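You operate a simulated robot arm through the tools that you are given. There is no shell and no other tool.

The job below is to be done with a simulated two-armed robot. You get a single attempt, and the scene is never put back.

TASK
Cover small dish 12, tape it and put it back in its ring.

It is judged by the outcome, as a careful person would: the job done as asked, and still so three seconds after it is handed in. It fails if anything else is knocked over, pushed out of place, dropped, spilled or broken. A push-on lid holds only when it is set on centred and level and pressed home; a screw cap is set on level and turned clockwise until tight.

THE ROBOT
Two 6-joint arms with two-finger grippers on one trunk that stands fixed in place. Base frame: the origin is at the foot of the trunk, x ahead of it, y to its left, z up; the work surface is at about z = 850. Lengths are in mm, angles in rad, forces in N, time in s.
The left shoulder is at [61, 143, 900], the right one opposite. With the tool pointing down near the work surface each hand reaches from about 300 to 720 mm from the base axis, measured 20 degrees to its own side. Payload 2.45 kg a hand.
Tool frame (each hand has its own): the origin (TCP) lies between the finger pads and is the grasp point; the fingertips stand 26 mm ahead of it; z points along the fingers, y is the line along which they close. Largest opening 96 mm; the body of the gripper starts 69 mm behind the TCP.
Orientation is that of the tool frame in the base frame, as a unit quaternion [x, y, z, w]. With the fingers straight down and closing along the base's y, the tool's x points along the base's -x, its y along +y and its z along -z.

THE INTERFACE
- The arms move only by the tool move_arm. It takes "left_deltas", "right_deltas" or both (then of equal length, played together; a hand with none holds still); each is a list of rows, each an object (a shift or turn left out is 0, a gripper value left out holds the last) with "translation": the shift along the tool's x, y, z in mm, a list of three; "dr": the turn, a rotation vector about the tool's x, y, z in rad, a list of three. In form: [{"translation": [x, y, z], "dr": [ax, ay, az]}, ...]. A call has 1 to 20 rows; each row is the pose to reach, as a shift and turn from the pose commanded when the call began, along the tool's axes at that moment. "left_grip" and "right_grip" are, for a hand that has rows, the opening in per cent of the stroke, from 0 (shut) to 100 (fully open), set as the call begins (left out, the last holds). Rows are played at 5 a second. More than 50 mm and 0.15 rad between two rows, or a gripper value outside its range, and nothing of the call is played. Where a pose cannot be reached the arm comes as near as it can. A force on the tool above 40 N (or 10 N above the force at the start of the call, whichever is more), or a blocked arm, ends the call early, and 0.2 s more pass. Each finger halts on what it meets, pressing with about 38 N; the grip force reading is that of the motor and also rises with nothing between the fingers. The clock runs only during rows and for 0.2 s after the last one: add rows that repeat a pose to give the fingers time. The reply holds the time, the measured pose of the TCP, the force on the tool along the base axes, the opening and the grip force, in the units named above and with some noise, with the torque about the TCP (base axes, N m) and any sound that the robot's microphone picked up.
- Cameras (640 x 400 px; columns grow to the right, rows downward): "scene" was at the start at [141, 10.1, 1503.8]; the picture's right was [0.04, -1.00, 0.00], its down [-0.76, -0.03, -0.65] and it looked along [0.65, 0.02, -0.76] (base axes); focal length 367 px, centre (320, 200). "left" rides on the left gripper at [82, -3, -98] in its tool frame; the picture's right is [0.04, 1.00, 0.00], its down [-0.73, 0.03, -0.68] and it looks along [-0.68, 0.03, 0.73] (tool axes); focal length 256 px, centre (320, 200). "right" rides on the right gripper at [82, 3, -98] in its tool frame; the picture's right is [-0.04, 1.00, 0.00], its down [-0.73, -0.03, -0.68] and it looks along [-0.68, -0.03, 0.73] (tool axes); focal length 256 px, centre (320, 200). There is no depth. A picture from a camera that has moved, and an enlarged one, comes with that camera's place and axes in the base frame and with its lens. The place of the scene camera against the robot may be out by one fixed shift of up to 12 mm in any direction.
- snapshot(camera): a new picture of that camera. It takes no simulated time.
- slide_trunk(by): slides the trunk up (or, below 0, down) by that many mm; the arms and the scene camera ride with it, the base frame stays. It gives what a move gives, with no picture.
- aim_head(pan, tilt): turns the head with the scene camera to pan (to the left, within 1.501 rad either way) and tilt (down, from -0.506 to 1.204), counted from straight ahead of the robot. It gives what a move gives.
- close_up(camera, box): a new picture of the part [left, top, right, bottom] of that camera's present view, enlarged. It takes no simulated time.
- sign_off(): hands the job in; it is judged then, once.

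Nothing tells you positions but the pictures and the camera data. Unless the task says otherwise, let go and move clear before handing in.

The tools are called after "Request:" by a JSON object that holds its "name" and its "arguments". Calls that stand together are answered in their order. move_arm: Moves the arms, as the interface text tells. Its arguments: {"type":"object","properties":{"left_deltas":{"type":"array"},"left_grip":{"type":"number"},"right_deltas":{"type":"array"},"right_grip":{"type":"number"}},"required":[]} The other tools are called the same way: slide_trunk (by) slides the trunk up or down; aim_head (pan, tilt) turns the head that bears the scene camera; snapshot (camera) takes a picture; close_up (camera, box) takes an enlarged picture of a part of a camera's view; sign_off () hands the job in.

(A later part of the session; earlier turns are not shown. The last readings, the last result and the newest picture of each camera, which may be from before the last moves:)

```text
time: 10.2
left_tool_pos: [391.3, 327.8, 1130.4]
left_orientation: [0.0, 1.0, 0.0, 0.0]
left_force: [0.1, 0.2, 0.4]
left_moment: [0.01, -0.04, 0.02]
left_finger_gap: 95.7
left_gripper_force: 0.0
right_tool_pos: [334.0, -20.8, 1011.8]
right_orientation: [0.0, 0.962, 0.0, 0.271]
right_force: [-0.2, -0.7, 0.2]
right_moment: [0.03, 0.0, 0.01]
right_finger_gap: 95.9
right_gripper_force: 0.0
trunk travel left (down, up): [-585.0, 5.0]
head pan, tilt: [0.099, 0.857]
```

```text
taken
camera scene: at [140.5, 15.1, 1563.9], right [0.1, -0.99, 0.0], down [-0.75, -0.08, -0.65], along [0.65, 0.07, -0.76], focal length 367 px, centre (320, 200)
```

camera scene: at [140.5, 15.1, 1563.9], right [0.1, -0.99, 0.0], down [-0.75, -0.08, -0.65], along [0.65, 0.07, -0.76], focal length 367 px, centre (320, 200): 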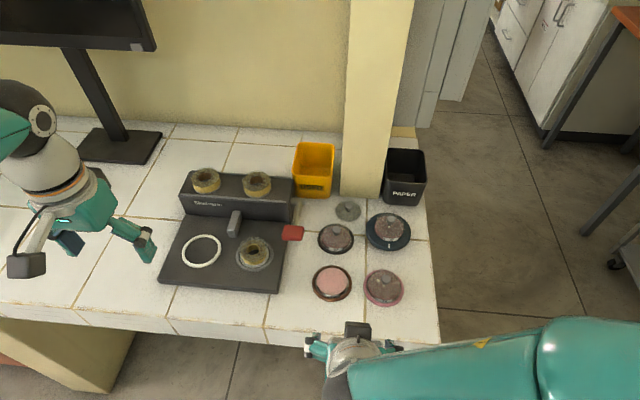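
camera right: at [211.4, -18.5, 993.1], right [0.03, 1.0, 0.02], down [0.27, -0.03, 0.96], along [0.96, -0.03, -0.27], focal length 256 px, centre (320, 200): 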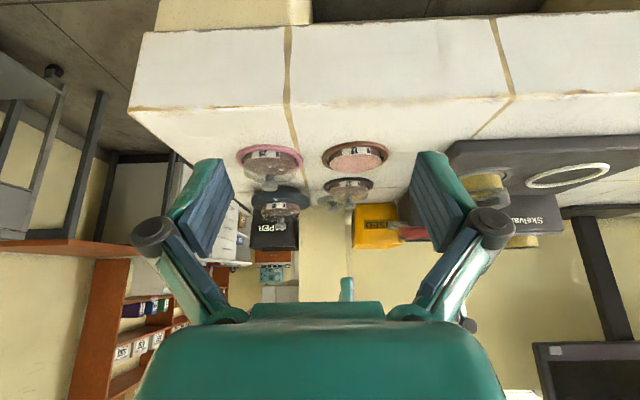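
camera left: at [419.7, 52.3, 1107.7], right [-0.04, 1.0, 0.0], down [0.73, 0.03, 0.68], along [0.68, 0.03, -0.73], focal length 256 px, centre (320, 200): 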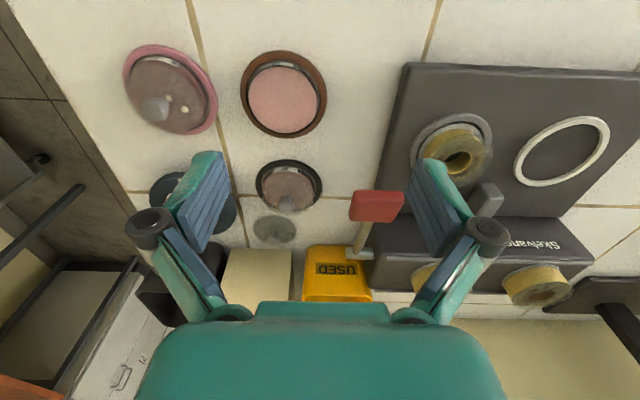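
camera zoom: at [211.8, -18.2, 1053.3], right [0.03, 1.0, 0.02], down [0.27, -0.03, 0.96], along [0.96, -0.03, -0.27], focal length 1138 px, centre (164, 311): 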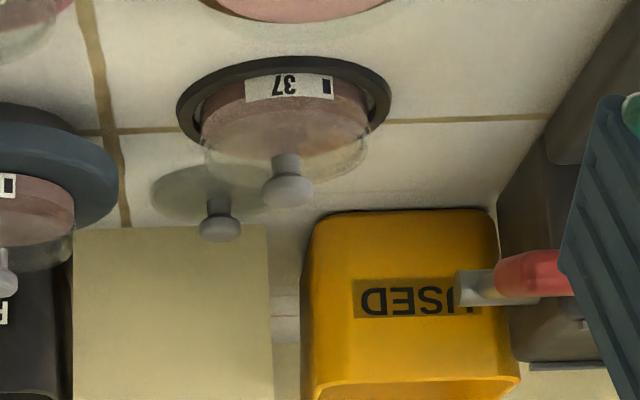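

The scene is clear. I'll bring the right hand to a hover just short of the lid with a slight forward tilt and check that it can reach.

Request:
{"name": "move_arm", "arguments": {"right_deltas": [{"translation": [-32, 2, 26], "dr": [0, 0.022, 0]}, {"translation": [-63, 3, 52], "dr": [0, 0.044, 0]}, {"translation": [-95, 5, 78], "dr": [0, 0.067, 0]}, {"translation": [-127, 7, 105], "dr": [0, 0.089, 0]}, {"translation": [-158, 8, 131], "dr": [0, 0.111, 0]}, {"translation": [-190, 10, 157], "dr": [0, 0.133, 0]}, {"translation": [-221, 12, 183], "dr": [0, 0.156, 0]}, {"translation": [-253, 13, 209], "dr": [0, 0.178, 0]}, {"translation": [-284.8, 15, 235.6], "dr": [0, 0.2, 0]}, {"translation": [-284.8, 15, 235.6], "dr": [0, 0.2, 0]}], "right_grip": 60}}

Request:
{"name": "snapshot", "arguments": {"camera": "right"}}

Request:
{"name": "snapshot", "arguments": {"camera": "scene"}}

```text
time: 12.3
left_tool_pos: [391.5, 328.4, 1130.9]
left_orientation: [0.001, 1.0, 0.0, 0.001]
left_force: [-1.3, -0.7, 0.8]
left_moment: [0.0, 0.02, -0.01]
left_finger_gap: 95.8
left_gripper_force: 0.0
right_tool_pos: [698.0, -6.6, 962.2]
right_orientation: [-0.001, 0.985, -0.001, 0.173]
right_force: [-0.9, -0.8, -0.5]
right_moment: [0.0, -0.03, 0.02]
right_finger_gap: 57.8
right_gripper_force: 0.1
trunk travel left (down, up): [-585.0, 5.0]
head pan, tilt: [0.099, 0.857]
```

```text
taken
camera right: at [587.3, -3.6, 1026.8], right [0.04, 1.0, 0.01], down [0.46, -0.03, 0.89], along [0.89, -0.03, -0.46], focal length 256 px, centre (320, 200)
```

right: 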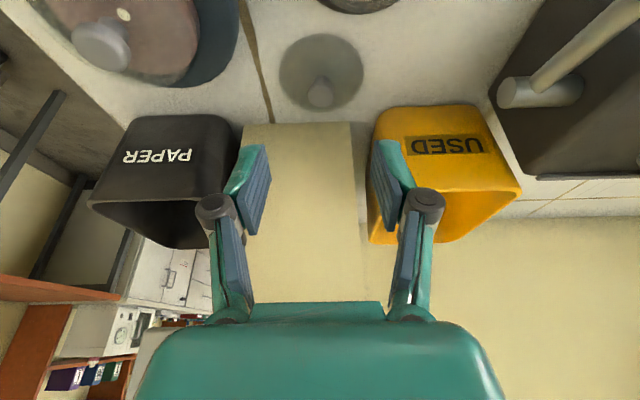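

```text
taken
camera scene: at [139.4, 14.9, 1564.0], right [0.1, -0.99, 0.0], down [-0.75, -0.08, -0.66], along [0.65, 0.07, -0.76], focal length 367 px, centre (320, 200)
```

scene: 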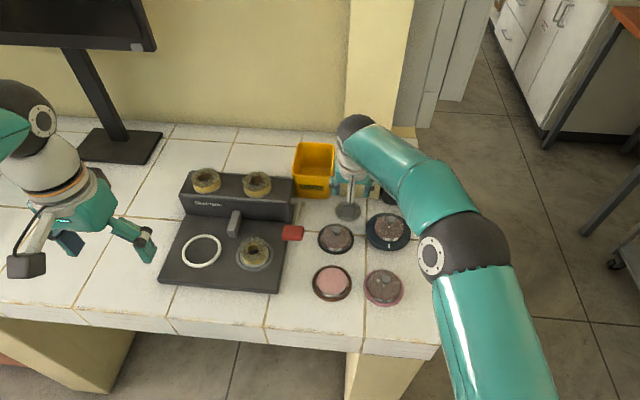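

Request:
{"name": "close_up", "arguments": {"camera": "right", "box": [270, 20, 370, 130]}}

Request:
{"name": "close_up", "arguments": {"camera": "scene", "box": [130, 150, 310, 300]}}

```text
3.64 times, centred on (320, 75) of right
camera zoom: at [587.3, -3.6, 1026.8], right [0.04, 1.0, 0.01], down [0.46, -0.03, 0.89], along [0.89, -0.03, -0.46], focal length 931 px, centre (320, 654)
```

zoom: 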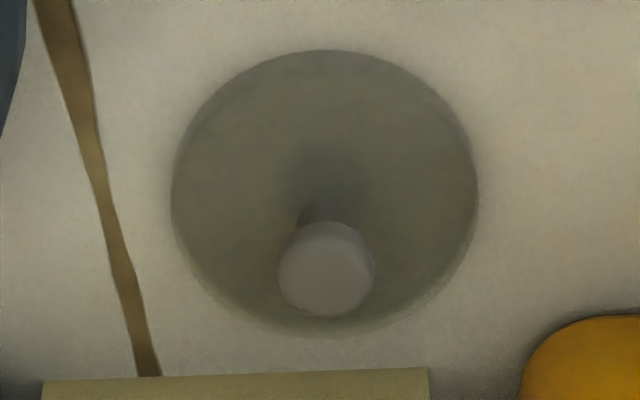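

```text
2.67 times, centred on (220, 225) of scene
camera zoom: at [139.4, 14.9, 1564.0], right [0.1, -0.99, 0.0], down [-0.75, -0.08, -0.66], along [0.65, 0.07, -0.76], focal length 979 px, centre (587, 133)
```

zoom: 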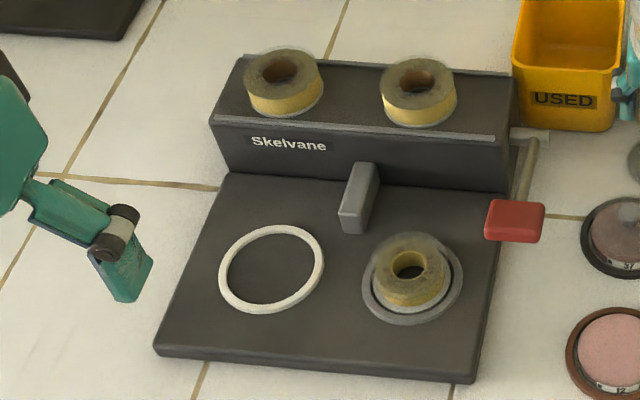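

The lid's knob is lined up with the hand (lid centre ≈ (716, −5)). I'll descend partway, check alignment again, then go down to the knob.

Request:
{"name": "move_arm", "arguments": {"right_deltas": [{"translation": [6, 1, 28]}, {"translation": [9.7, 1.6, 53]}, {"translation": [9.7, 1.6, 53]}], "right_grip": 45}}

Request:
{"name": "snapshot", "arguments": {"camera": "right"}}

Request:
{"name": "close_up", "arguments": {"camera": "scene", "box": [290, 150, 430, 260]}}

```text
time: 13.2
left_tool_pos: [392.2, 327.6, 1129.5]
left_orientation: [0.0, 1.0, 0.0, 0.0]
left_force: [0.6, -0.3, -0.4]
left_moment: [0.0, 0.0, 0.03]
left_finger_gap: 96.1
left_gripper_force: 0.2
right_tool_pos: [710.3, -4.7, 906.2]
right_orientation: [-0.001, 0.985, 0.0, 0.175]
right_force: [0.2, -0.3, 1.5]
right_moment: [0.05, -0.01, 0.01]
right_finger_gap: 43.1
right_gripper_force: 0.1
trunk travel left (down, up): [-585.0, 5.0]
head pan, tilt: [0.099, 0.857]
```

```text
taken
camera right: at [597.8, -1.4, 972.3], right [0.04, 1.0, 0.01], down [0.46, -0.03, 0.89], along [0.89, -0.03, -0.46], focal length 256 px, centre (320, 200)
```

right: 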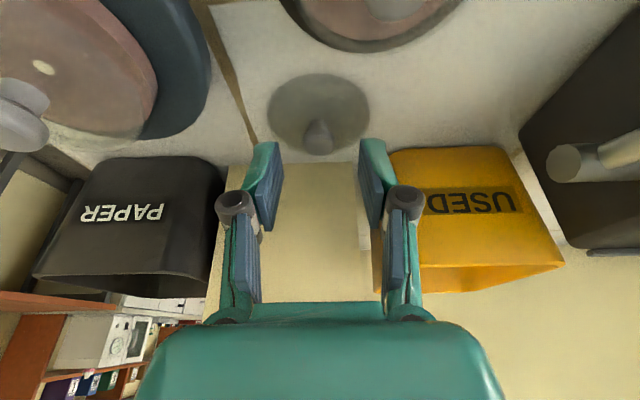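

```text
3.64 times, centred on (360, 205) of scene
camera zoom: at [140.4, 15.1, 1563.9], right [0.1, -0.99, 0.0], down [-0.75, -0.08, -0.65], along [0.65, 0.07, -0.76], focal length 1335 px, centre (174, 182)
```

zoom: 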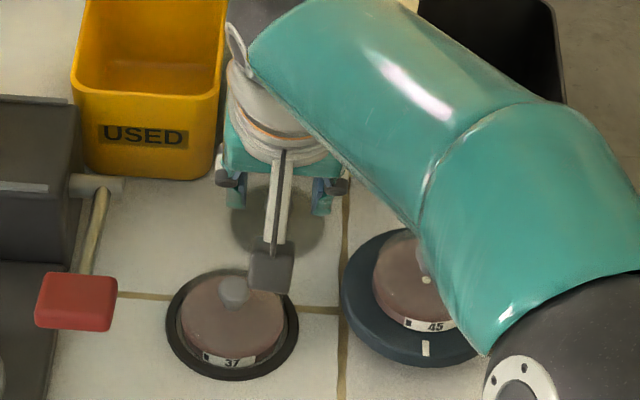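

Request:
{"name": "move_arm", "arguments": {"right_deltas": [{"translation": [3.5, 0, 8.5]}, {"translation": [6.9, 0, 16.8]}, {"translation": [6.9, 0, 16.8]}]}}

Request:
{"name": "close_up", "arguments": {"camera": "right", "box": [220, 60, 420, 220]}}

```text
time: 13.9
left_tool_pos: [392.7, 327.7, 1130.1]
left_orientation: [0.0, 1.0, -0.001, -0.001]
left_force: [0.1, 0.0, -0.7]
left_moment: [0.02, 0.0, -0.04]
left_finger_gap: 95.9
left_gripper_force: 0.0
right_tool_pos: [710.8, -3.1, 888.5]
right_orientation: [0.001, 0.985, -0.001, 0.174]
right_force: [-0.7, 0.3, 0.2]
right_moment: [-0.02, 0.0, -0.03]
right_finger_gap: 43.3
right_gripper_force: 0.1
trunk travel left (down, up): [-585.0, 5.0]
head pan, tilt: [0.099, 0.857]
```

```text
2.50 times, centred on (320, 140) of right
camera zoom: at [597.4, -0.6, 953.7], right [0.04, 1.0, 0.01], down [0.46, -0.03, 0.89], along [0.89, -0.03, -0.46], focal length 640 px, centre (320, 350)
```

zoom: 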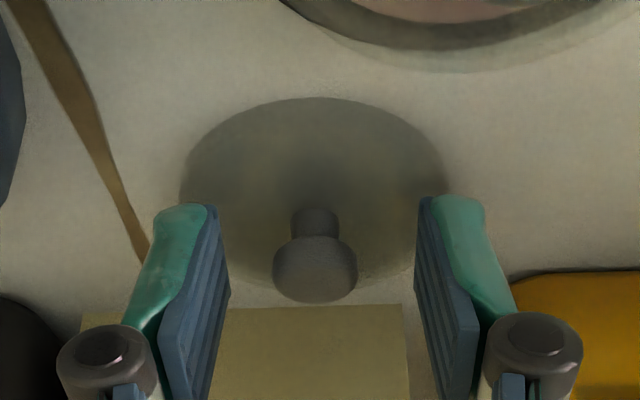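

The knob is between the fingers, about 2 mm to the right of centre. I'll shift slightly and close.

Request:
{"name": "move_arm", "arguments": {"right_deltas": [{"translation": [0, -1.8, 0]}, {"translation": [0, -1.8, 0]}]}}

Request:
{"name": "move_arm", "arguments": {"right_deltas": [{"translation": [0, 0, 0]}, {"translation": [0, 0, 0]}, {"translation": [0, 0, 0]}, {"translation": [0, 0, 0]}, {"translation": [0, 0, 0]}], "right_grip": 0}}

Request:
{"name": "close_up", "arguments": {"camera": "right", "box": [220, 60, 420, 220]}}

```text
time: 14.6
left_tool_pos: [392.8, 328.1, 1131.1]
left_orientation: [0.001, 1.0, 0.0, 0.0]
left_force: [0.3, 0.5, -0.2]
left_moment: [-0.01, 0.0, 0.01]
left_finger_gap: 96.0
left_gripper_force: 0.0
right_tool_pos: [708.6, -5.3, 888.6]
right_orientation: [0.0, 0.985, 0.0, 0.174]
right_force: [-0.2, -0.8, 0.2]
right_moment: [0.0, 0.0, -0.01]
right_finger_gap: 43.1
right_gripper_force: 0.0
trunk travel left (down, up): [-585.0, 5.0]
head pan, tilt: [0.099, 0.857]
```

```text
time: 15.8
left_tool_pos: [391.8, 326.3, 1129.8]
left_orientation: [0.0, 1.0, 0.0, -0.001]
left_force: [0.0, -0.1, -0.2]
left_moment: [0.01, -0.03, 0.02]
left_finger_gap: 95.8
left_gripper_force: 0.0
right_tool_pos: [709.8, -5.6, 888.7]
right_orientation: [0.001, 0.985, 0.0, 0.173]
right_force: [0.5, -0.7, 0.3]
right_moment: [0.01, -0.01, 0.0]
right_finger_gap: 15.2
right_gripper_force: 37.7
trunk travel left (down, up): [-585.0, 5.0]
head pan, tilt: [0.099, 0.857]
```

```text
2.50 times, centred on (320, 140) of right
camera zoom: at [596.8, -3.1, 953.6], right [0.04, 1.0, 0.01], down [0.46, -0.03, 0.89], along [0.89, -0.03, -0.46], focal length 640 px, centre (320, 350)
```

zoom: 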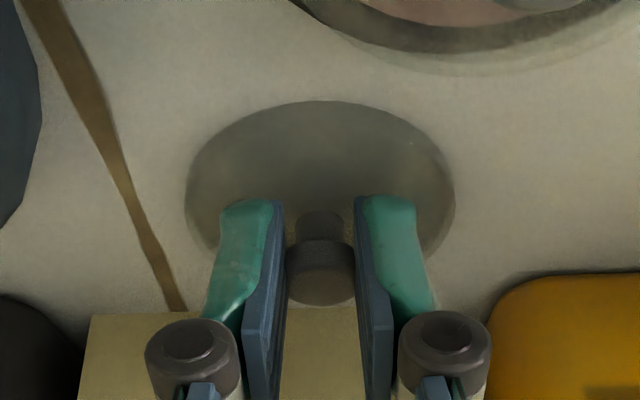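

Knob gripped (gap 15 mm, 38 N). Lifting straight up to check the hold.

Request:
{"name": "move_arm", "arguments": {"right_deltas": [{"translation": [-5.1, 0, -14.1]}, {"translation": [-17, 0, -47]}, {"translation": [-30.7, 0, -84.6]}, {"translation": [-30.7, 0, -84.6]}]}}

Request:
{"name": "snapshot", "arguments": {"camera": "right"}}

Request:
{"name": "close_up", "arguments": {"camera": "scene", "box": [290, 130, 430, 260]}}

```text
time: 16.8
left_tool_pos: [392.6, 327.0, 1130.4]
left_orientation: [0.0, 1.0, 0.0, 0.0]
left_force: [1.2, 0.0, -1.0]
left_moment: [-0.05, 0.0, -0.01]
left_finger_gap: 96.1
left_gripper_force: 0.1
right_tool_pos: [707.7, -4.1, 977.9]
right_orientation: [0.0, 0.985, 0.0, 0.173]
right_force: [0.7, 0.3, -0.5]
right_moment: [0.01, 0.03, -0.02]
right_finger_gap: 15.3
right_gripper_force: 37.6
trunk travel left (down, up): [-585.0, 5.0]
head pan, tilt: [0.099, 0.857]
```

```text
taken
camera right: at [596.4, -2.0, 1042.7], right [0.04, 1.0, 0.01], down [0.46, -0.03, 0.89], along [0.89, -0.03, -0.46], focal length 256 px, centre (320, 200)
```

right: 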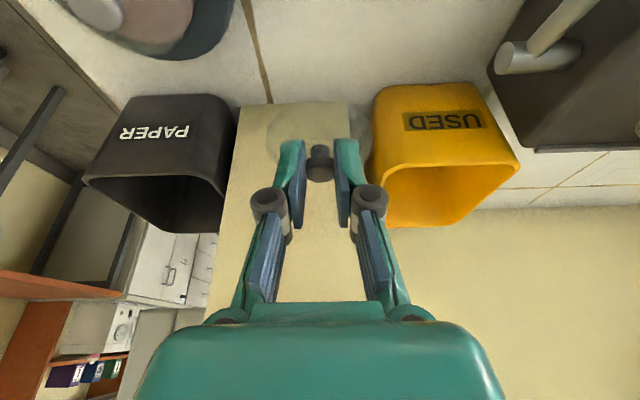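

```text
3.08 times, centred on (360, 195) of scene
camera zoom: at [141.3, 15.1, 1563.8], right [0.1, -0.99, 0.0], down [-0.75, -0.08, -0.65], along [0.65, 0.07, -0.76], focal length 1129 px, centre (197, 215)
```

zoom: 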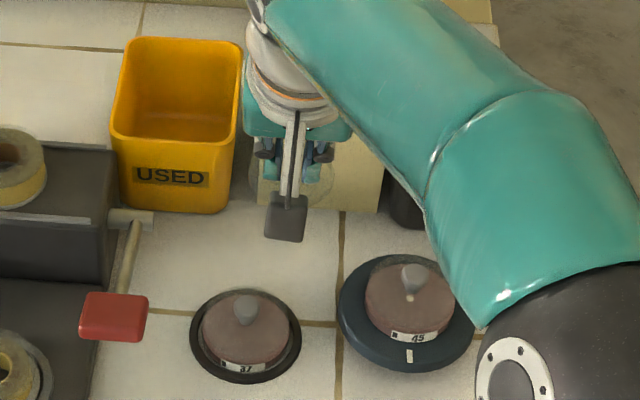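

Request:
{"name": "close_up", "arguments": {"camera": "right", "box": [250, 80, 390, 200]}}

```text
3.33 times, centred on (320, 140) of right
camera zoom: at [596.4, -2.0, 1042.7], right [0.04, 1.0, 0.01], down [0.46, -0.03, 0.89], along [0.89, -0.03, -0.46], focal length 853 px, centre (320, 400)
```

zoom: 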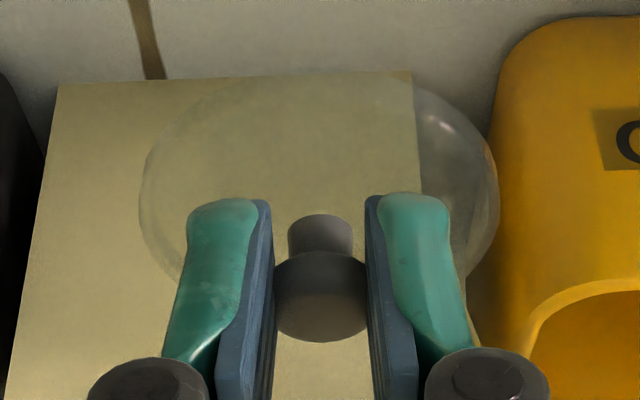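

The lid is held level and centred between the fingers. I'll carry it to a hover above dish 12 and compare the lid and dish outlines.

Request:
{"name": "move_arm", "arguments": {"right_deltas": [{"translation": [31, 4, -11]}, {"translation": [70, 9, -25]}, {"translation": [109, 14, -40]}, {"translation": [148, 19, -54]}, {"translation": [187, 23.6, -67.9]}, {"translation": [187, 23.6, -67.9]}]}}

Request:
{"name": "snapshot", "arguments": {"camera": "right"}}

Request:
{"name": "close_up", "arguments": {"camera": "right", "box": [240, 20, 400, 220]}}

Request:
{"name": "close_up", "arguments": {"camera": "scene", "box": [280, 180, 420, 310]}}

```text
time: 18.1
left_tool_pos: [393.8, 327.4, 1130.3]
left_orientation: [0.0, 1.0, -0.001, 0.0]
left_force: [0.0, 1.6, -0.2]
left_moment: [-0.02, -0.01, -0.02]
left_finger_gap: 95.8
left_gripper_force: 0.1
right_tool_pos: [510.8, 17.4, 979.2]
right_orientation: [0.0, 0.985, 0.001, 0.174]
right_force: [0.2, -0.6, 0.7]
right_moment: [-0.01, -0.01, -0.01]
right_finger_gap: 15.2
right_gripper_force: 37.7
trunk travel left (down, up): [-585.0, 5.0]
head pan, tilt: [0.099, 0.857]
```

```text
taken
camera right: at [398.2, 21.0, 1042.8], right [0.04, 1.0, 0.01], down [0.46, -0.03, 0.89], along [0.89, -0.03, -0.46], focal length 256 px, centre (320, 200)
```

right: 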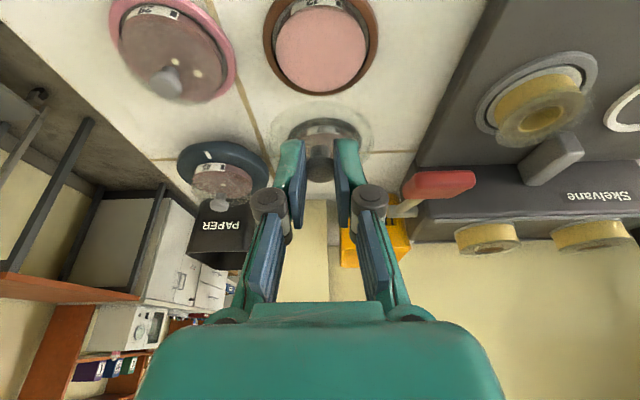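

```text
2.00 times, centred on (320, 120) of right
camera zoom: at [398.2, 21.0, 1042.8], right [0.04, 1.0, 0.01], down [0.46, -0.03, 0.89], along [0.89, -0.03, -0.46], focal length 512 px, centre (320, 360)
```

zoom: 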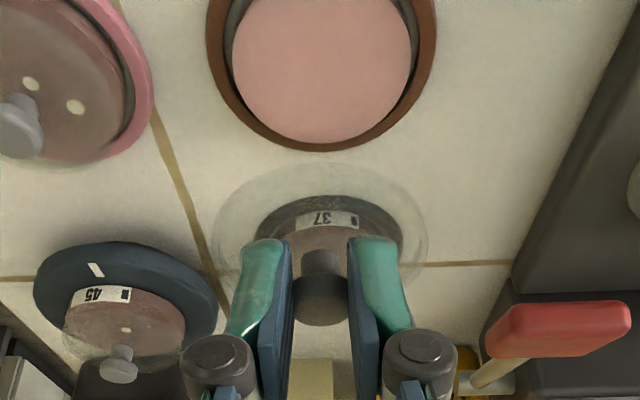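

```text
3.08 times, centred on (350, 245) of scene
camera zoom: at [141.6, 15.0, 1563.7], right [0.1, -0.99, 0.0], down [-0.75, -0.08, -0.65], along [0.65, 0.07, -0.76], focal length 1129 px, centre (228, 62)
```

zoom: 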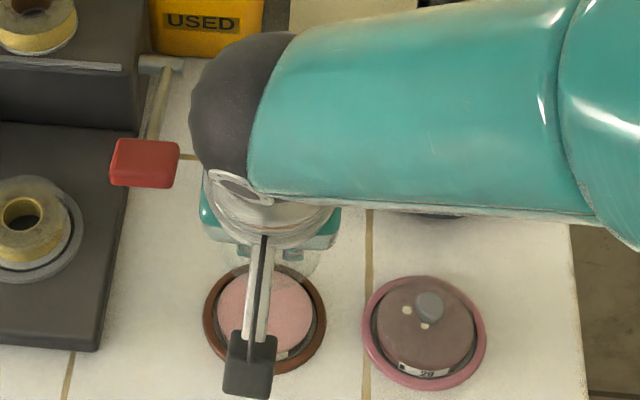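

Request:
{"name": "move_arm", "arguments": {"right_deltas": [{"translation": [9, 0.3, 25]}, {"translation": [18.1, 0.5, 49.8]}, {"translation": [18.1, 0.5, 49.8]}]}}

Request:
{"name": "close_up", "arguments": {"camera": "right", "box": [240, 20, 400, 180]}}

Request:
{"name": "close_up", "arguments": {"camera": "scene", "box": [300, 240, 370, 310]}}

Request:
{"name": "snapshot", "arguments": {"camera": "left"}}

```text
time: 18.9
left_tool_pos: [392.5, 329.1, 1129.7]
left_orientation: [0.0, 1.0, 0.0, 0.0]
left_force: [0.0, -0.3, -1.1]
left_moment: [0.01, -0.02, 0.02]
left_finger_gap: 95.7
left_gripper_force: 0.1
right_tool_pos: [509.3, 17.5, 923.6]
right_orientation: [0.0, 0.985, 0.001, 0.174]
right_force: [0.9, -0.4, -0.9]
right_moment: [0.02, 0.02, 0.01]
right_finger_gap: 14.9
right_gripper_force: 38.0
trunk travel left (down, up): [-585.0, 5.0]
head pan, tilt: [0.099, 0.857]
```

```text
2.50 times, centred on (320, 100) of right
camera zoom: at [397.1, 20.2, 989.6], right [0.04, 1.0, 0.01], down [0.46, -0.03, 0.89], along [0.89, -0.03, -0.46], focal length 640 px, centre (320, 450)
```

zoom: 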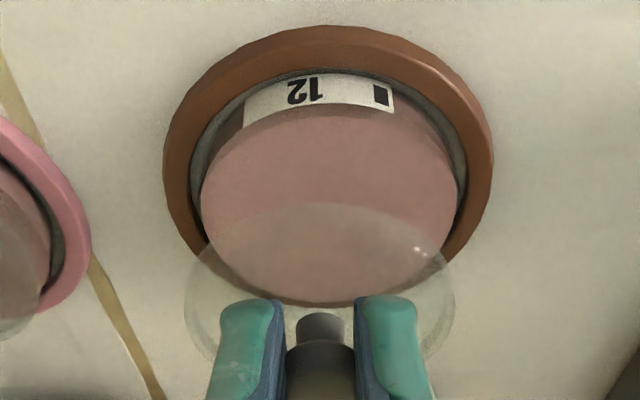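

```text
5.71 times, centred on (335, 275) of scene
camera zoom: at [140.3, 15.0, 1563.9], right [0.1, -0.99, 0.0], down [-0.75, -0.08, -0.65], along [0.65, 0.07, -0.76], focal length 2097 px, centre (234, -229)
```

zoom: 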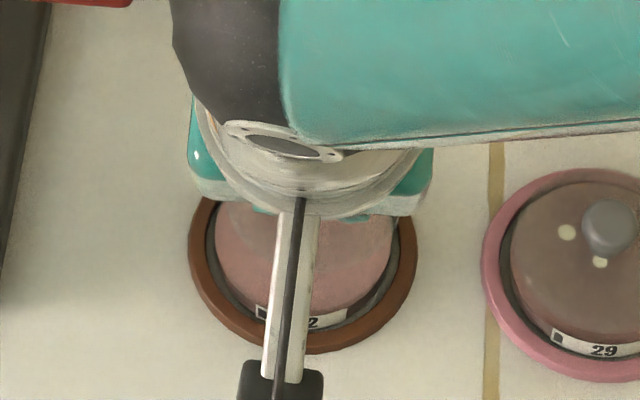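

```text
taken
camera left: at [311.3, 324.2, 1229.2], right [-0.04, 1.0, 0.0], down [0.73, 0.03, 0.68], along [0.68, 0.03, -0.73], focal length 256 px, centre (320, 200)
```

left: 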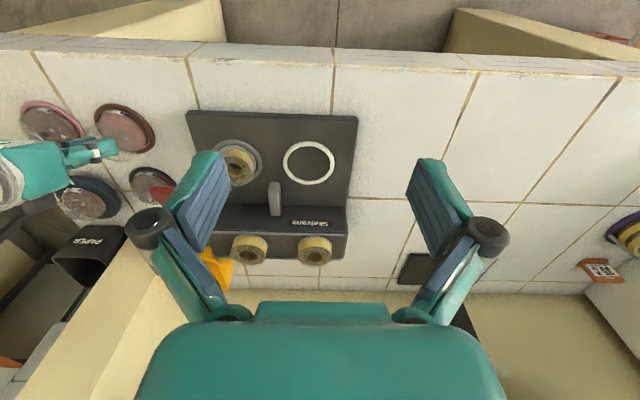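

At this hover the lid sits about 8 mm too far forward and 2.7 mm too far right of the dish centre. I'll correct that and come a little lower, then re-check.

Request:
{"name": "move_arm", "arguments": {"right_deltas": [{"translation": [7, 2.7, 0]}, {"translation": [10.6, 2.7, 6.8]}, {"translation": [10.6, 2.7, 6.8]}]}}

Request:
{"name": "close_up", "arguments": {"camera": "right", "box": [240, 20, 400, 180]}}

Request:
{"name": "close_up", "arguments": {"camera": "right", "box": [265, 30, 375, 130]}}

```text
time: 19.8
left_tool_pos: [390.4, 327.9, 1130.8]
left_orientation: [0.001, 1.0, 0.0, -0.001]
left_force: [0.1, 0.3, -0.1]
left_moment: [0.0, 0.02, -0.02]
left_finger_gap: 95.8
left_gripper_force: 0.1
right_tool_pos: [501.3, 20.3, 915.3]
right_orientation: [-0.001, 0.985, 0.0, 0.174]
right_force: [0.1, -0.3, -0.6]
right_moment: [0.05, 0.0, 0.0]
right_finger_gap: 15.0
right_gripper_force: 37.8
trunk travel left (down, up): [-585.0, 5.0]
head pan, tilt: [0.099, 0.857]
```

```text
2.50 times, centred on (320, 100) of right
camera zoom: at [389.0, 23.1, 979.7], right [0.04, 1.0, 0.01], down [0.46, -0.03, 0.89], along [0.89, -0.03, -0.46], focal length 640 px, centre (320, 450)
```

zoom: 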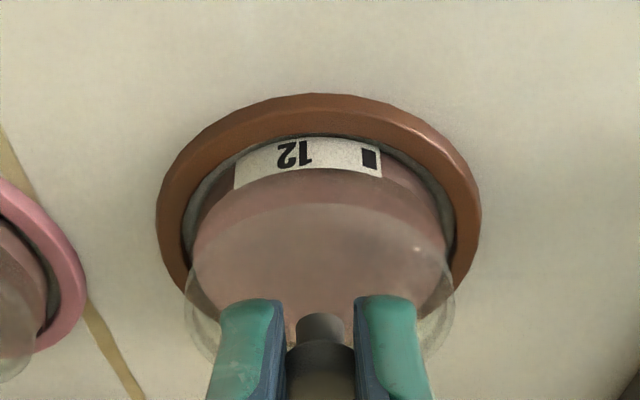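

```text
4.00 times, centred on (320, 80) of right
camera zoom: at [389.0, 23.1, 979.7], right [0.04, 1.0, 0.01], down [0.46, -0.03, 0.89], along [0.89, -0.03, -0.46], focal length 1024 px, centre (320, 680)
```

zoom: 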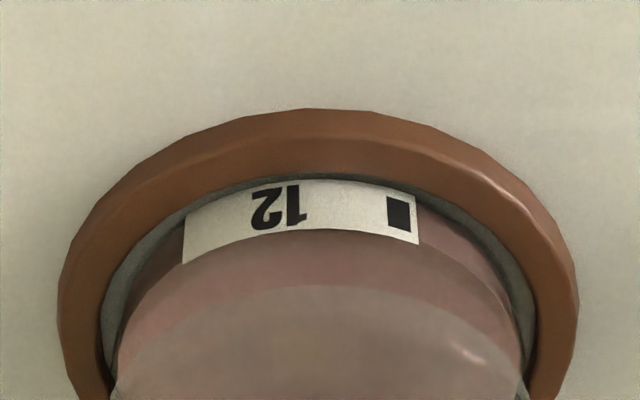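

Side to side the lid and dish now line up. To check the front-to-back alignment properly, I'll bring the left hand round, turned 90°, so its camera looks at the dish from the side.

Request:
{"name": "move_arm", "arguments": {"left_deltas": [{"translation": [-10, -11, 14], "dr": [0, 0, 0.131]}, {"translation": [-21, -23, 28], "dr": [0, 0, 0.262]}, {"translation": [-31, -34, 42], "dr": [0, 0, 0.393]}, {"translation": [-42, -46, 57], "dr": [0, 0, 0.524]}, {"translation": [-52, -57, 71], "dr": [0, 0, 0.655]}, {"translation": [-62, -69, 85], "dr": [0, 0, 0.785]}, {"translation": [-73, -80, 99], "dr": [0, 0, 0.916]}, {"translation": [-83, -92, 113], "dr": [0, 0, 1.047]}, {"translation": [-94, -103, 127], "dr": [0, 0, 1.178]}, {"translation": [-104, -115, 142], "dr": [0, 0, 1.309]}, {"translation": [-115, -126, 156], "dr": [0, 0, 1.44]}, {"translation": [-125, -138, 170], "dr": [0, 0, 1.571]}, {"translation": [-125, -138, 170], "dr": [0, 0, 1.571]}]}}

Request:
{"name": "snapshot", "arguments": {"camera": "left"}}

Request:
{"name": "snapshot", "arguments": {"camera": "scene"}}

```text
time: 22.6
left_tool_pos: [517.4, 189.0, 960.1]
left_orientation: [0.708, 0.706, 0.0, 0.0]
left_force: [-0.4, 0.5, -1.1]
left_moment: [-0.02, -0.02, 0.02]
left_finger_gap: 95.8
left_gripper_force: 0.1
right_tool_pos: [500.9, 19.5, 914.9]
right_orientation: [0.0, 0.985, 0.0, 0.174]
right_force: [-0.5, -0.5, -0.7]
right_moment: [0.01, 0.02, 0.03]
right_finger_gap: 15.1
right_gripper_force: 37.7
trunk travel left (down, up): [-585.0, 5.0]
head pan, tilt: [0.099, 0.857]
```

```text
taken
camera left: at [515.2, 271.5, 1059.3], right [1.0, 0.04, 0.0], down [0.03, -0.73, 0.68], along [0.03, -0.68, -0.73], focal length 256 px, centre (320, 200)
```

left: 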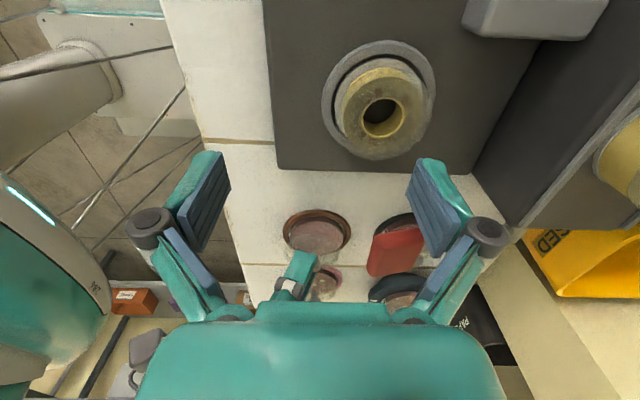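

```text
taken
camera scene: at [140.3, 15.2, 1563.9], right [0.1, -0.99, 0.0], down [-0.75, -0.08, -0.65], along [0.65, 0.07, -0.76], focal length 367 px, centre (320, 200)
```

scene: 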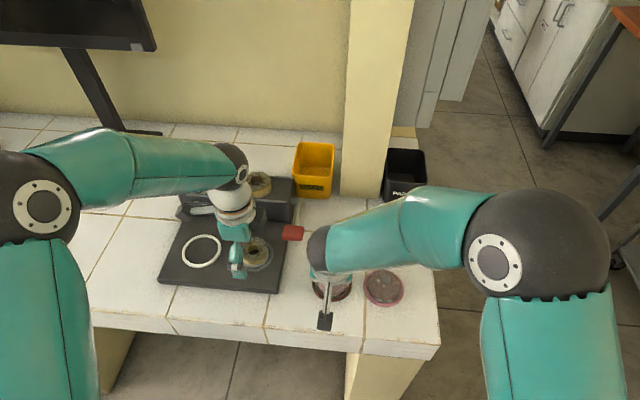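

Request:
{"name": "close_up", "arguments": {"camera": "left", "box": [270, 200, 370, 280]}}

```text
5.00 times, centred on (320, 240) of left
camera zoom: at [515.2, 271.5, 1059.3], right [1.0, 0.04, 0.0], down [0.03, -0.73, 0.68], along [0.03, -0.68, -0.73], focal length 1280 px, centre (320, 0)
```

zoom: 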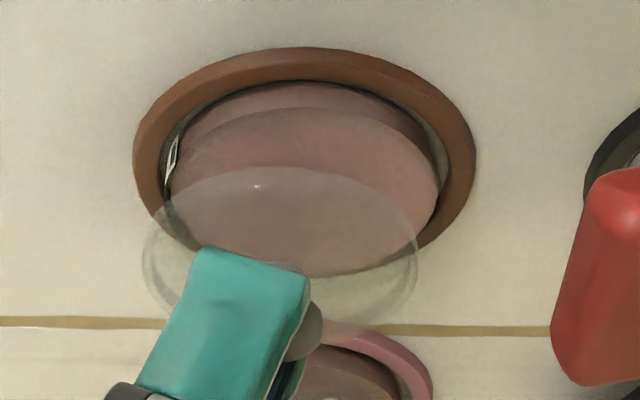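

The side view shows the lid still about 5 mm too close to the robot. I'll shift it forward, lower it to just above the rim, and check from both views.

Request:
{"name": "move_arm", "arguments": {"right_deltas": [{"translation": [-4.7, 0, 1.7]}, {"translation": [-2.3, 0, 8.3]}, {"translation": [-2.3, 0, 8.3]}]}}

Request:
{"name": "close_up", "arguments": {"camera": "left", "box": [270, 200, 370, 280]}}

Request:
{"name": "close_up", "arguments": {"camera": "right", "box": [240, 40, 400, 180]}}

```text
time: 23.4
left_tool_pos: [516.8, 189.3, 960.9]
left_orientation: [0.707, 0.707, 0.0, 0.001]
left_force: [-0.1, 0.0, 0.8]
left_moment: [-0.01, 0.0, 0.0]
left_finger_gap: 95.7
left_gripper_force: 0.0
right_tool_pos: [508.1, 19.6, 908.2]
right_orientation: [0.0, 0.985, 0.0, 0.174]
right_force: [-0.7, 0.4, 0.5]
right_moment: [0.01, -0.03, 0.0]
right_finger_gap: 14.9
right_gripper_force: 37.7
trunk travel left (down, up): [-585.0, 5.0]
head pan, tilt: [0.099, 0.857]
```

```text
5.00 times, centred on (320, 240) of left
camera zoom: at [515.1, 271.6, 1059.3], right [1.0, 0.04, 0.0], down [0.03, -0.73, 0.68], along [0.03, -0.68, -0.73], focal length 1280 px, centre (320, 0)
```

zoom: 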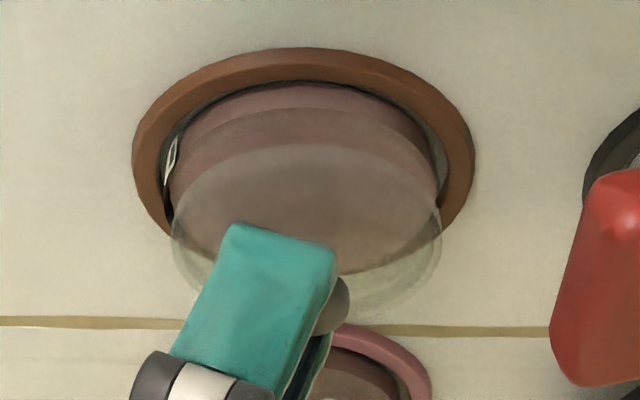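

```text
2.86 times, centred on (320, 110) of right
camera zoom: at [395.6, 22.9, 972.5], right [0.04, 1.0, 0.01], down [0.46, -0.03, 0.89], along [0.89, -0.03, -0.46], focal length 731 px, centre (320, 457)
```

zoom: 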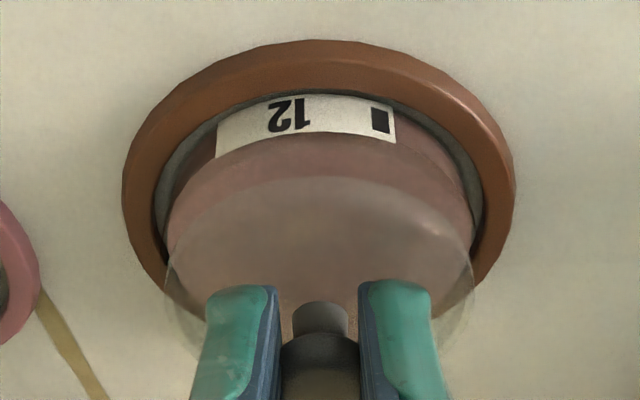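

Request:
{"name": "close_up", "arguments": {"camera": "left", "box": [290, 220, 360, 270]}}

```text
8.00 times, centred on (325, 245) of left
camera zoom: at [515.1, 271.6, 1059.3], right [1.0, 0.04, 0.0], down [0.03, -0.73, 0.68], along [0.03, -0.68, -0.73], focal length 2048 px, centre (280, -160)
```

zoom: 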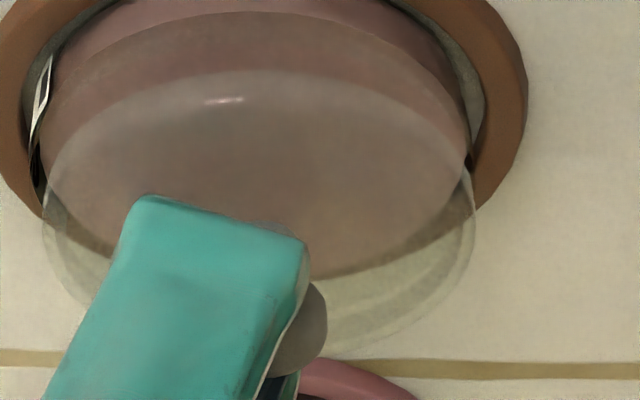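

Centred within about 1 mm and level. Lowering in small steps while watching the force.

Request:
{"name": "move_arm", "arguments": {"right_deltas": [{"translation": [1.2, 0, 1.7]}, {"translation": [1.9, 0, 3.6]}, {"translation": [2.2, 0, 4.5]}, {"translation": [2.2, 0, 4.5]}]}}

Request:
{"name": "close_up", "arguments": {"camera": "left", "box": [280, 205, 360, 270]}}

```text
time: 24.4
left_tool_pos: [516.0, 189.2, 960.9]
left_orientation: [0.707, 0.707, 0.0, -0.001]
left_force: [0.0, 0.9, 0.1]
left_moment: [0.02, -0.06, 0.02]
left_finger_gap: 96.1
left_gripper_force: 0.0
right_tool_pos: [506.0, 20.0, 904.5]
right_orientation: [0.0, 0.985, 0.001, 0.174]
right_force: [-1.1, -2.9, 9.2]
right_moment: [-0.08, -0.08, -0.05]
right_finger_gap: 14.7
right_gripper_force: 37.6
trunk travel left (down, up): [-585.0, 5.0]
head pan, tilt: [0.099, 0.857]
heard: snap
```

```text
6.15 times, centred on (320, 238) of left
camera zoom: at [514.5, 271.3, 1059.8], right [1.0, 0.04, 0.0], down [0.03, -0.73, 0.68], along [0.03, -0.68, -0.73], focal length 1575 px, centre (320, -31)
```

zoom: 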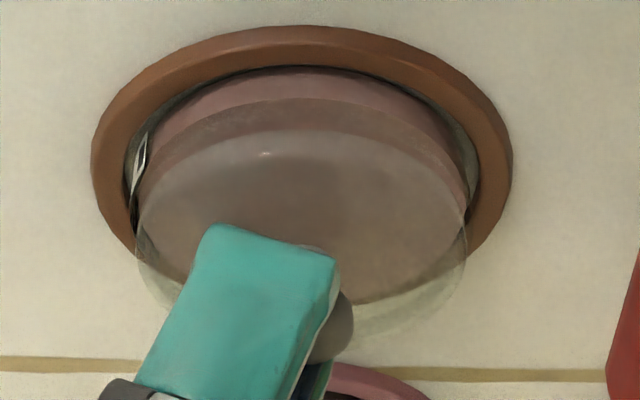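

A snap: the lid has gone home. I'll give a slight extra push to be sure, then release.

Request:
{"name": "move_arm", "arguments": {"right_deltas": [{"translation": [0.4, 0, 1.1]}, {"translation": [0.4, 0, 1.1]}]}}

Request:
{"name": "close_up", "arguments": {"camera": "left", "box": [280, 205, 360, 270]}}

```text
time: 24.9
left_tool_pos: [516.9, 189.4, 961.3]
left_orientation: [0.707, 0.707, 0.0, 0.0]
left_force: [-0.3, -0.3, 0.5]
left_moment: [-0.01, -0.03, 0.01]
left_finger_gap: 95.9
left_gripper_force: 0.1
right_tool_pos: [506.0, 20.8, 904.8]
right_orientation: [-0.001, 0.984, 0.001, 0.176]
right_force: [-0.8, -4.3, 20.3]
right_moment: [-0.06, -0.16, -0.07]
right_finger_gap: 15.0
right_gripper_force: 38.4
trunk travel left (down, up): [-585.0, 5.0]
head pan, tilt: [0.099, 0.857]
```

```text
6.15 times, centred on (320, 238) of left
camera zoom: at [513.6, 271.1, 1060.4], right [1.0, 0.04, 0.0], down [0.03, -0.73, 0.68], along [0.03, -0.68, -0.73], focal length 1575 px, centre (320, -31)
```

zoom: 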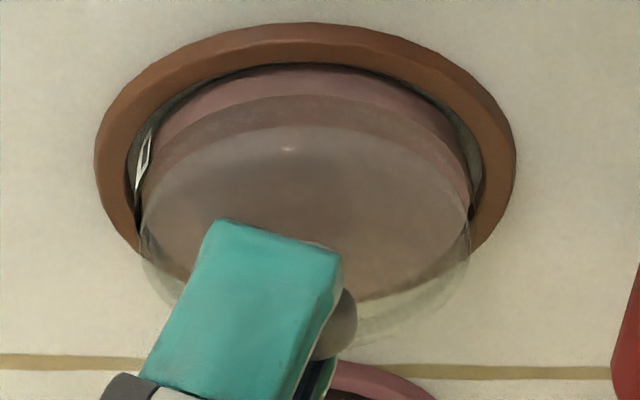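

Force went up to 20 N with no further movement, so it is seated. Relieving the push, opening, and backing away upward.

Request:
{"name": "move_arm", "arguments": {"right_deltas": [{"translation": [-0.4, 0, -1.1]}, {"translation": [-0.4, 0, -1.1]}]}}

Request:
{"name": "move_arm", "arguments": {"right_deltas": [{"translation": [0, 0, 0]}, {"translation": [0, 0, 0]}, {"translation": [0, 0, 0]}, {"translation": [-10, 0, -27]}, {"translation": [-27, 0, -70]}, {"translation": [-27, 0, -70]}], "right_grip": 50}}

Request:
{"name": "close_up", "arguments": {"camera": "left", "box": [270, 200, 370, 280]}}

Request:
{"name": "close_up", "arguments": {"camera": "right", "box": [240, 0, 400, 130]}}

```text
time: 25.6
left_tool_pos: [517.1, 189.5, 960.6]
left_orientation: [0.707, 0.707, 0.0, -0.001]
left_force: [0.3, 0.2, -0.1]
left_moment: [-0.02, -0.01, 0.01]
left_finger_gap: 95.9
left_gripper_force: 0.0
right_tool_pos: [507.0, 21.7, 903.3]
right_orientation: [0.0, 0.985, 0.001, 0.174]
right_force: [4.1, -3.8, 14.5]
right_moment: [-0.06, -0.38, -0.08]
right_finger_gap: 14.6
right_gripper_force: 38.0
trunk travel left (down, up): [-585.0, 5.0]
head pan, tilt: [0.099, 0.857]
```

```text
time: 26.9
left_tool_pos: [517.8, 189.8, 960.5]
left_orientation: [0.707, 0.707, 0.0, 0.0]
left_force: [0.2, 0.2, 0.4]
left_moment: [0.0, -0.02, 0.0]
left_finger_gap: 96.2
left_gripper_force: 0.0
right_tool_pos: [509.0, 21.5, 978.4]
right_orientation: [0.0, 0.985, 0.0, 0.173]
right_force: [0.0, 0.0, 0.1]
right_moment: [-0.03, 0.02, -0.04]
right_finger_gap: 48.3
right_gripper_force: 0.1
trunk travel left (down, up): [-585.0, 5.0]
head pan, tilt: [0.099, 0.857]
```

```text
5.00 times, centred on (320, 240) of left
camera zoom: at [515.6, 271.7, 1059.0], right [1.0, 0.04, 0.0], down [0.03, -0.73, 0.68], along [0.03, -0.68, -0.73], focal length 1280 px, centre (320, 0)
```

zoom: 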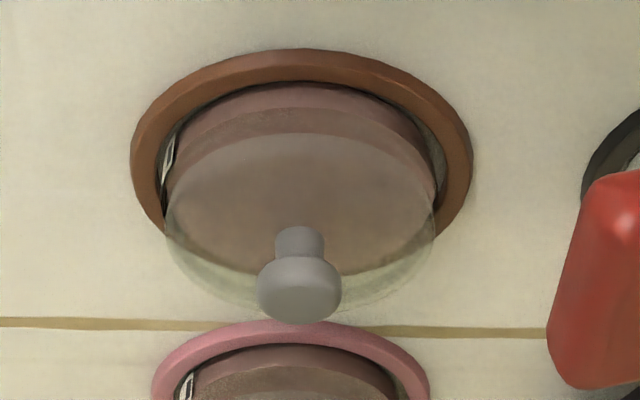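

```text
3.08 times, centred on (320, 65) of right
camera zoom: at [397.8, 23.2, 1043.5], right [0.04, 1.0, 0.01], down [0.46, -0.03, 0.89], along [0.89, -0.03, -0.46], focal length 788 px, centre (320, 615)
```

zoom: 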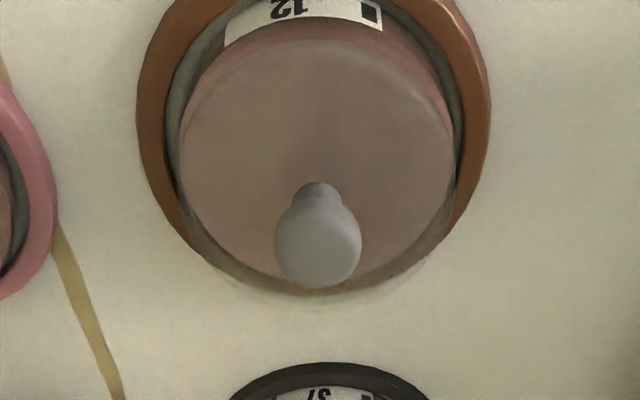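

Dish 12 is covered just like its neighbours. Now the right hand goes back out of the way, upright again, and the left hand turns back to its normal orientation.

Request:
{"name": "move_arm", "arguments": {"right_deltas": [{"translation": [30, -10, -25], "dr": [0, 0.05, 0]}, {"translation": [55, -40, -50], "dr": [0, 0.1, 0]}, {"translation": [80, -75, -70], "dr": [0, 0.15, 0]}, {"translation": [100, -115, -80], "dr": [0, 0.2, 0]}, {"translation": [115, -155, -85], "dr": [0, 0.25, 0]}, {"translation": [120, -195, -90], "dr": [0, 0.3, 0]}, {"translation": [120, -230, -90], "dr": [0, 0.348, 0]}, {"translation": [120, -230, -90], "dr": [0, 0.348, 0]}]}}

Request:
{"name": "move_arm", "arguments": {"left_deltas": [{"translation": [0, 0, -30]}, {"translation": [0, 0, -60], "dr": [0, 0, -0.12]}, {"translation": [0, 0, -70], "dr": [0, 0, -0.25]}, {"translation": [0, 0, -70], "dr": [0, 0, -0.38]}, {"translation": [0, 0, -70], "dr": [0, 0, -0.51]}, {"translation": [0, 0, -70], "dr": [0, 0, -0.64]}, {"translation": [0, 0, -70], "dr": [0, 0, -0.77]}, {"translation": [0, 0, -70], "dr": [0, 0, -0.9]}, {"translation": [0, 0, -70], "dr": [0, 0, -1.03]}, {"translation": [0, 0, -70], "dr": [0, 0, -1.16]}, {"translation": [0, 0, -70], "dr": [0, 0, -1.3]}, {"translation": [0, 0, -70], "dr": [0, 0, -1.44]}, {"translation": [0, 0, -70], "dr": [0, 0, -1.571]}, {"translation": [0, 0, -70], "dr": [0, 0, -1.571]}]}}

Request:
{"name": "snapshot", "arguments": {"camera": "scene"}}

```text
time: 28.8
left_tool_pos: [517.9, 190.3, 961.1]
left_orientation: [0.707, 0.707, 0.0, 0.0]
left_force: [0.2, 0.8, 0.6]
left_moment: [-0.02, -0.03, 0.02]
left_finger_gap: 96.2
left_gripper_force: 0.0
right_tool_pos: [365.3, -211.9, 1020.7]
right_orientation: [0.0, 1.0, 0.001, 0.001]
right_force: [0.3, 0.6, 0.0]
right_moment: [0.01, 0.0, 0.03]
right_finger_gap: 47.9
right_gripper_force: 0.1
trunk travel left (down, up): [-585.0, 5.0]
head pan, tilt: [0.099, 0.857]
```

```text
time: 31.8
left_tool_pos: [517.8, 189.6, 1030.0]
left_orientation: [-0.001, 1.0, 0.0, 0.0]
left_force: [0.2, 0.3, 0.8]
left_moment: [0.0, -0.02, 0.01]
left_finger_gap: 95.7
left_gripper_force: 0.0
right_tool_pos: [364.1, -211.0, 1021.3]
right_orientation: [0.0, 1.0, 0.0, 0.001]
right_force: [0.4, -0.5, -0.5]
right_moment: [-0.01, -0.02, 0.01]
right_finger_gap: 48.0
right_gripper_force: 0.0
trunk travel left (down, up): [-585.0, 5.0]
head pan, tilt: [0.099, 0.857]
```

```text
taken
camera scene: at [140.6, 15.1, 1563.9], right [0.1, -0.99, 0.0], down [-0.75, -0.08, -0.65], along [0.65, 0.07, -0.76], focal length 367 px, centre (320, 200)
```

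scene: 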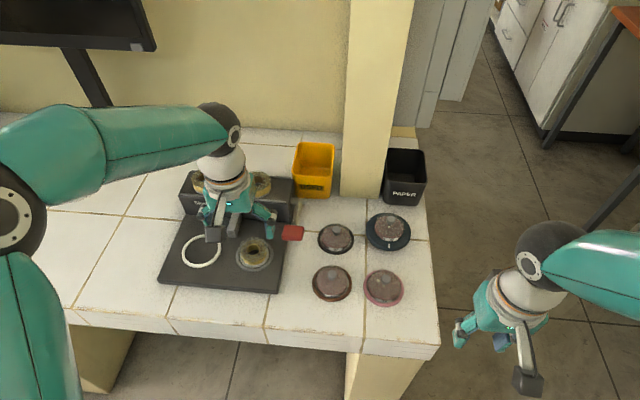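

Now the left hand moves over dish 12 and I check centring from above.

Request:
{"name": "move_arm", "arguments": {"left_deltas": [{"translation": [0, -45, 0]}, {"translation": [0, -90, 0]}, {"translation": [-1, -135, 0]}, {"translation": [-2, -169.6, 10]}, {"translation": [-2, -169.6, 50]}, {"translation": [-2, -169.6, 80]}, {"translation": [-2, -169.6, 80]}], "left_grip": 100}}

Request:
{"name": "snapshot", "arguments": {"camera": "left"}}

Request:
{"name": "close_up", "arguments": {"camera": "left", "box": [230, 80, 410, 220]}}

```text
time: 33.4
left_tool_pos: [518.7, 20.6, 948.7]
left_orientation: [0.0, 1.0, 0.0, 0.0]
left_force: [-0.1, 0.6, -0.2]
left_moment: [0.02, 0.01, -0.02]
left_finger_gap: 96.0
left_gripper_force: 0.1
right_tool_pos: [364.2, -212.2, 1020.5]
right_orientation: [0.0, 1.0, 0.0, 0.002]
right_force: [-0.2, -0.5, 0.5]
right_moment: [-0.04, -0.02, 0.02]
right_finger_gap: 48.0
right_gripper_force: 0.1
trunk travel left (down, up): [-585.0, 5.0]
head pan, tilt: [0.099, 0.857]
```

```text
taken
camera left: at [437.7, 17.2, 1048.4], right [-0.04, 1.0, 0.0], down [0.73, 0.03, 0.68], along [0.68, 0.03, -0.73], focal length 256 px, centre (320, 200)
```

left: 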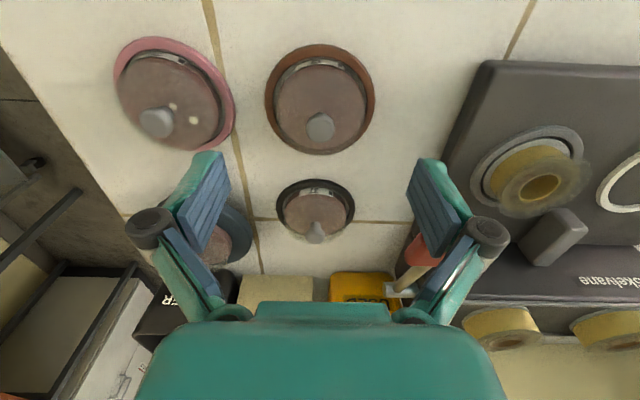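

```text
2.86 times, centred on (320, 150) of left
camera zoom: at [437.7, 17.2, 1048.4], right [-0.04, 1.0, 0.0], down [0.73, 0.03, 0.68], along [0.68, 0.03, -0.73], focal length 731 px, centre (320, 343)
```

zoom: 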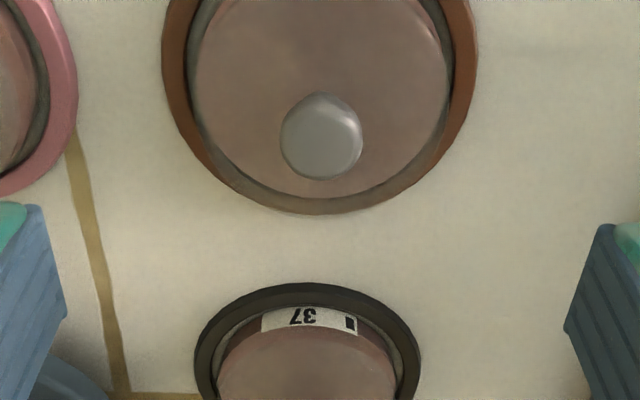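

Centred well. Descending to just above the ring and looking again.

Request:
{"name": "move_arm", "arguments": {"left_deltas": [{"translation": [-1.2, -0.3, 25]}, {"translation": [-1.2, -0.3, 45]}, {"translation": [-1.2, -0.3, 59]}, {"translation": [-1.2, -0.3, 59]}]}}

Request:
{"name": "snapshot", "arguments": {"camera": "left"}}

Request:
{"name": "close_up", "arguments": {"camera": "scene", "box": [290, 240, 390, 320]}}

```text
time: 34.4
left_tool_pos: [518.6, 20.3, 891.0]
left_orientation: [0.001, 1.0, 0.0, 0.0]
left_force: [-0.3, 0.3, 0.1]
left_moment: [-0.01, -0.02, -0.01]
left_finger_gap: 95.7
left_gripper_force: 0.2
right_tool_pos: [363.8, -212.0, 1021.2]
right_orientation: [0.0, 1.0, 0.0, 0.001]
right_force: [0.0, 0.8, -0.8]
right_moment: [-0.02, 0.04, 0.01]
right_finger_gap: 48.0
right_gripper_force: 0.0
trunk travel left (down, up): [-585.0, 5.0]
head pan, tilt: [0.099, 0.857]
```

```text
taken
camera left: at [437.8, 17.0, 990.5], right [-0.04, 1.0, 0.0], down [0.73, 0.03, 0.68], along [0.68, 0.03, -0.73], focal length 256 px, centre (320, 200)
```

left: 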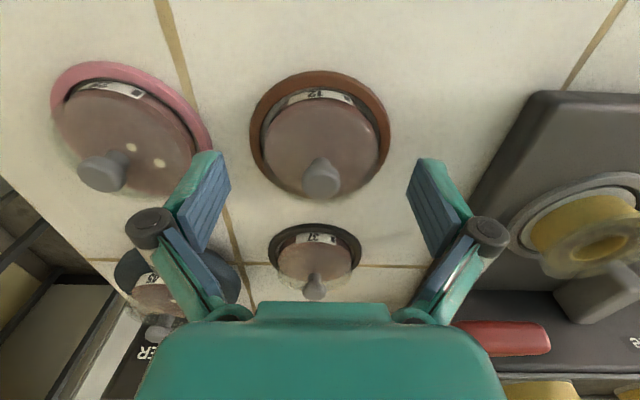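

```text
5.00 times, centred on (340, 280) of scene
camera zoom: at [140.5, 15.0, 1563.9], right [0.1, -0.99, 0.0], down [-0.75, -0.08, -0.65], along [0.65, 0.07, -0.76], focal length 1835 px, centre (220, -200)
```

zoom: 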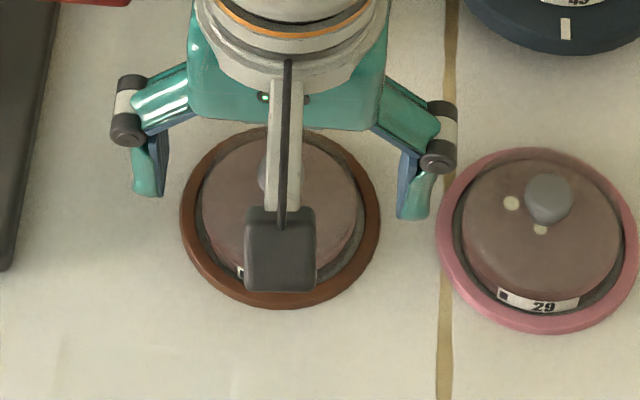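

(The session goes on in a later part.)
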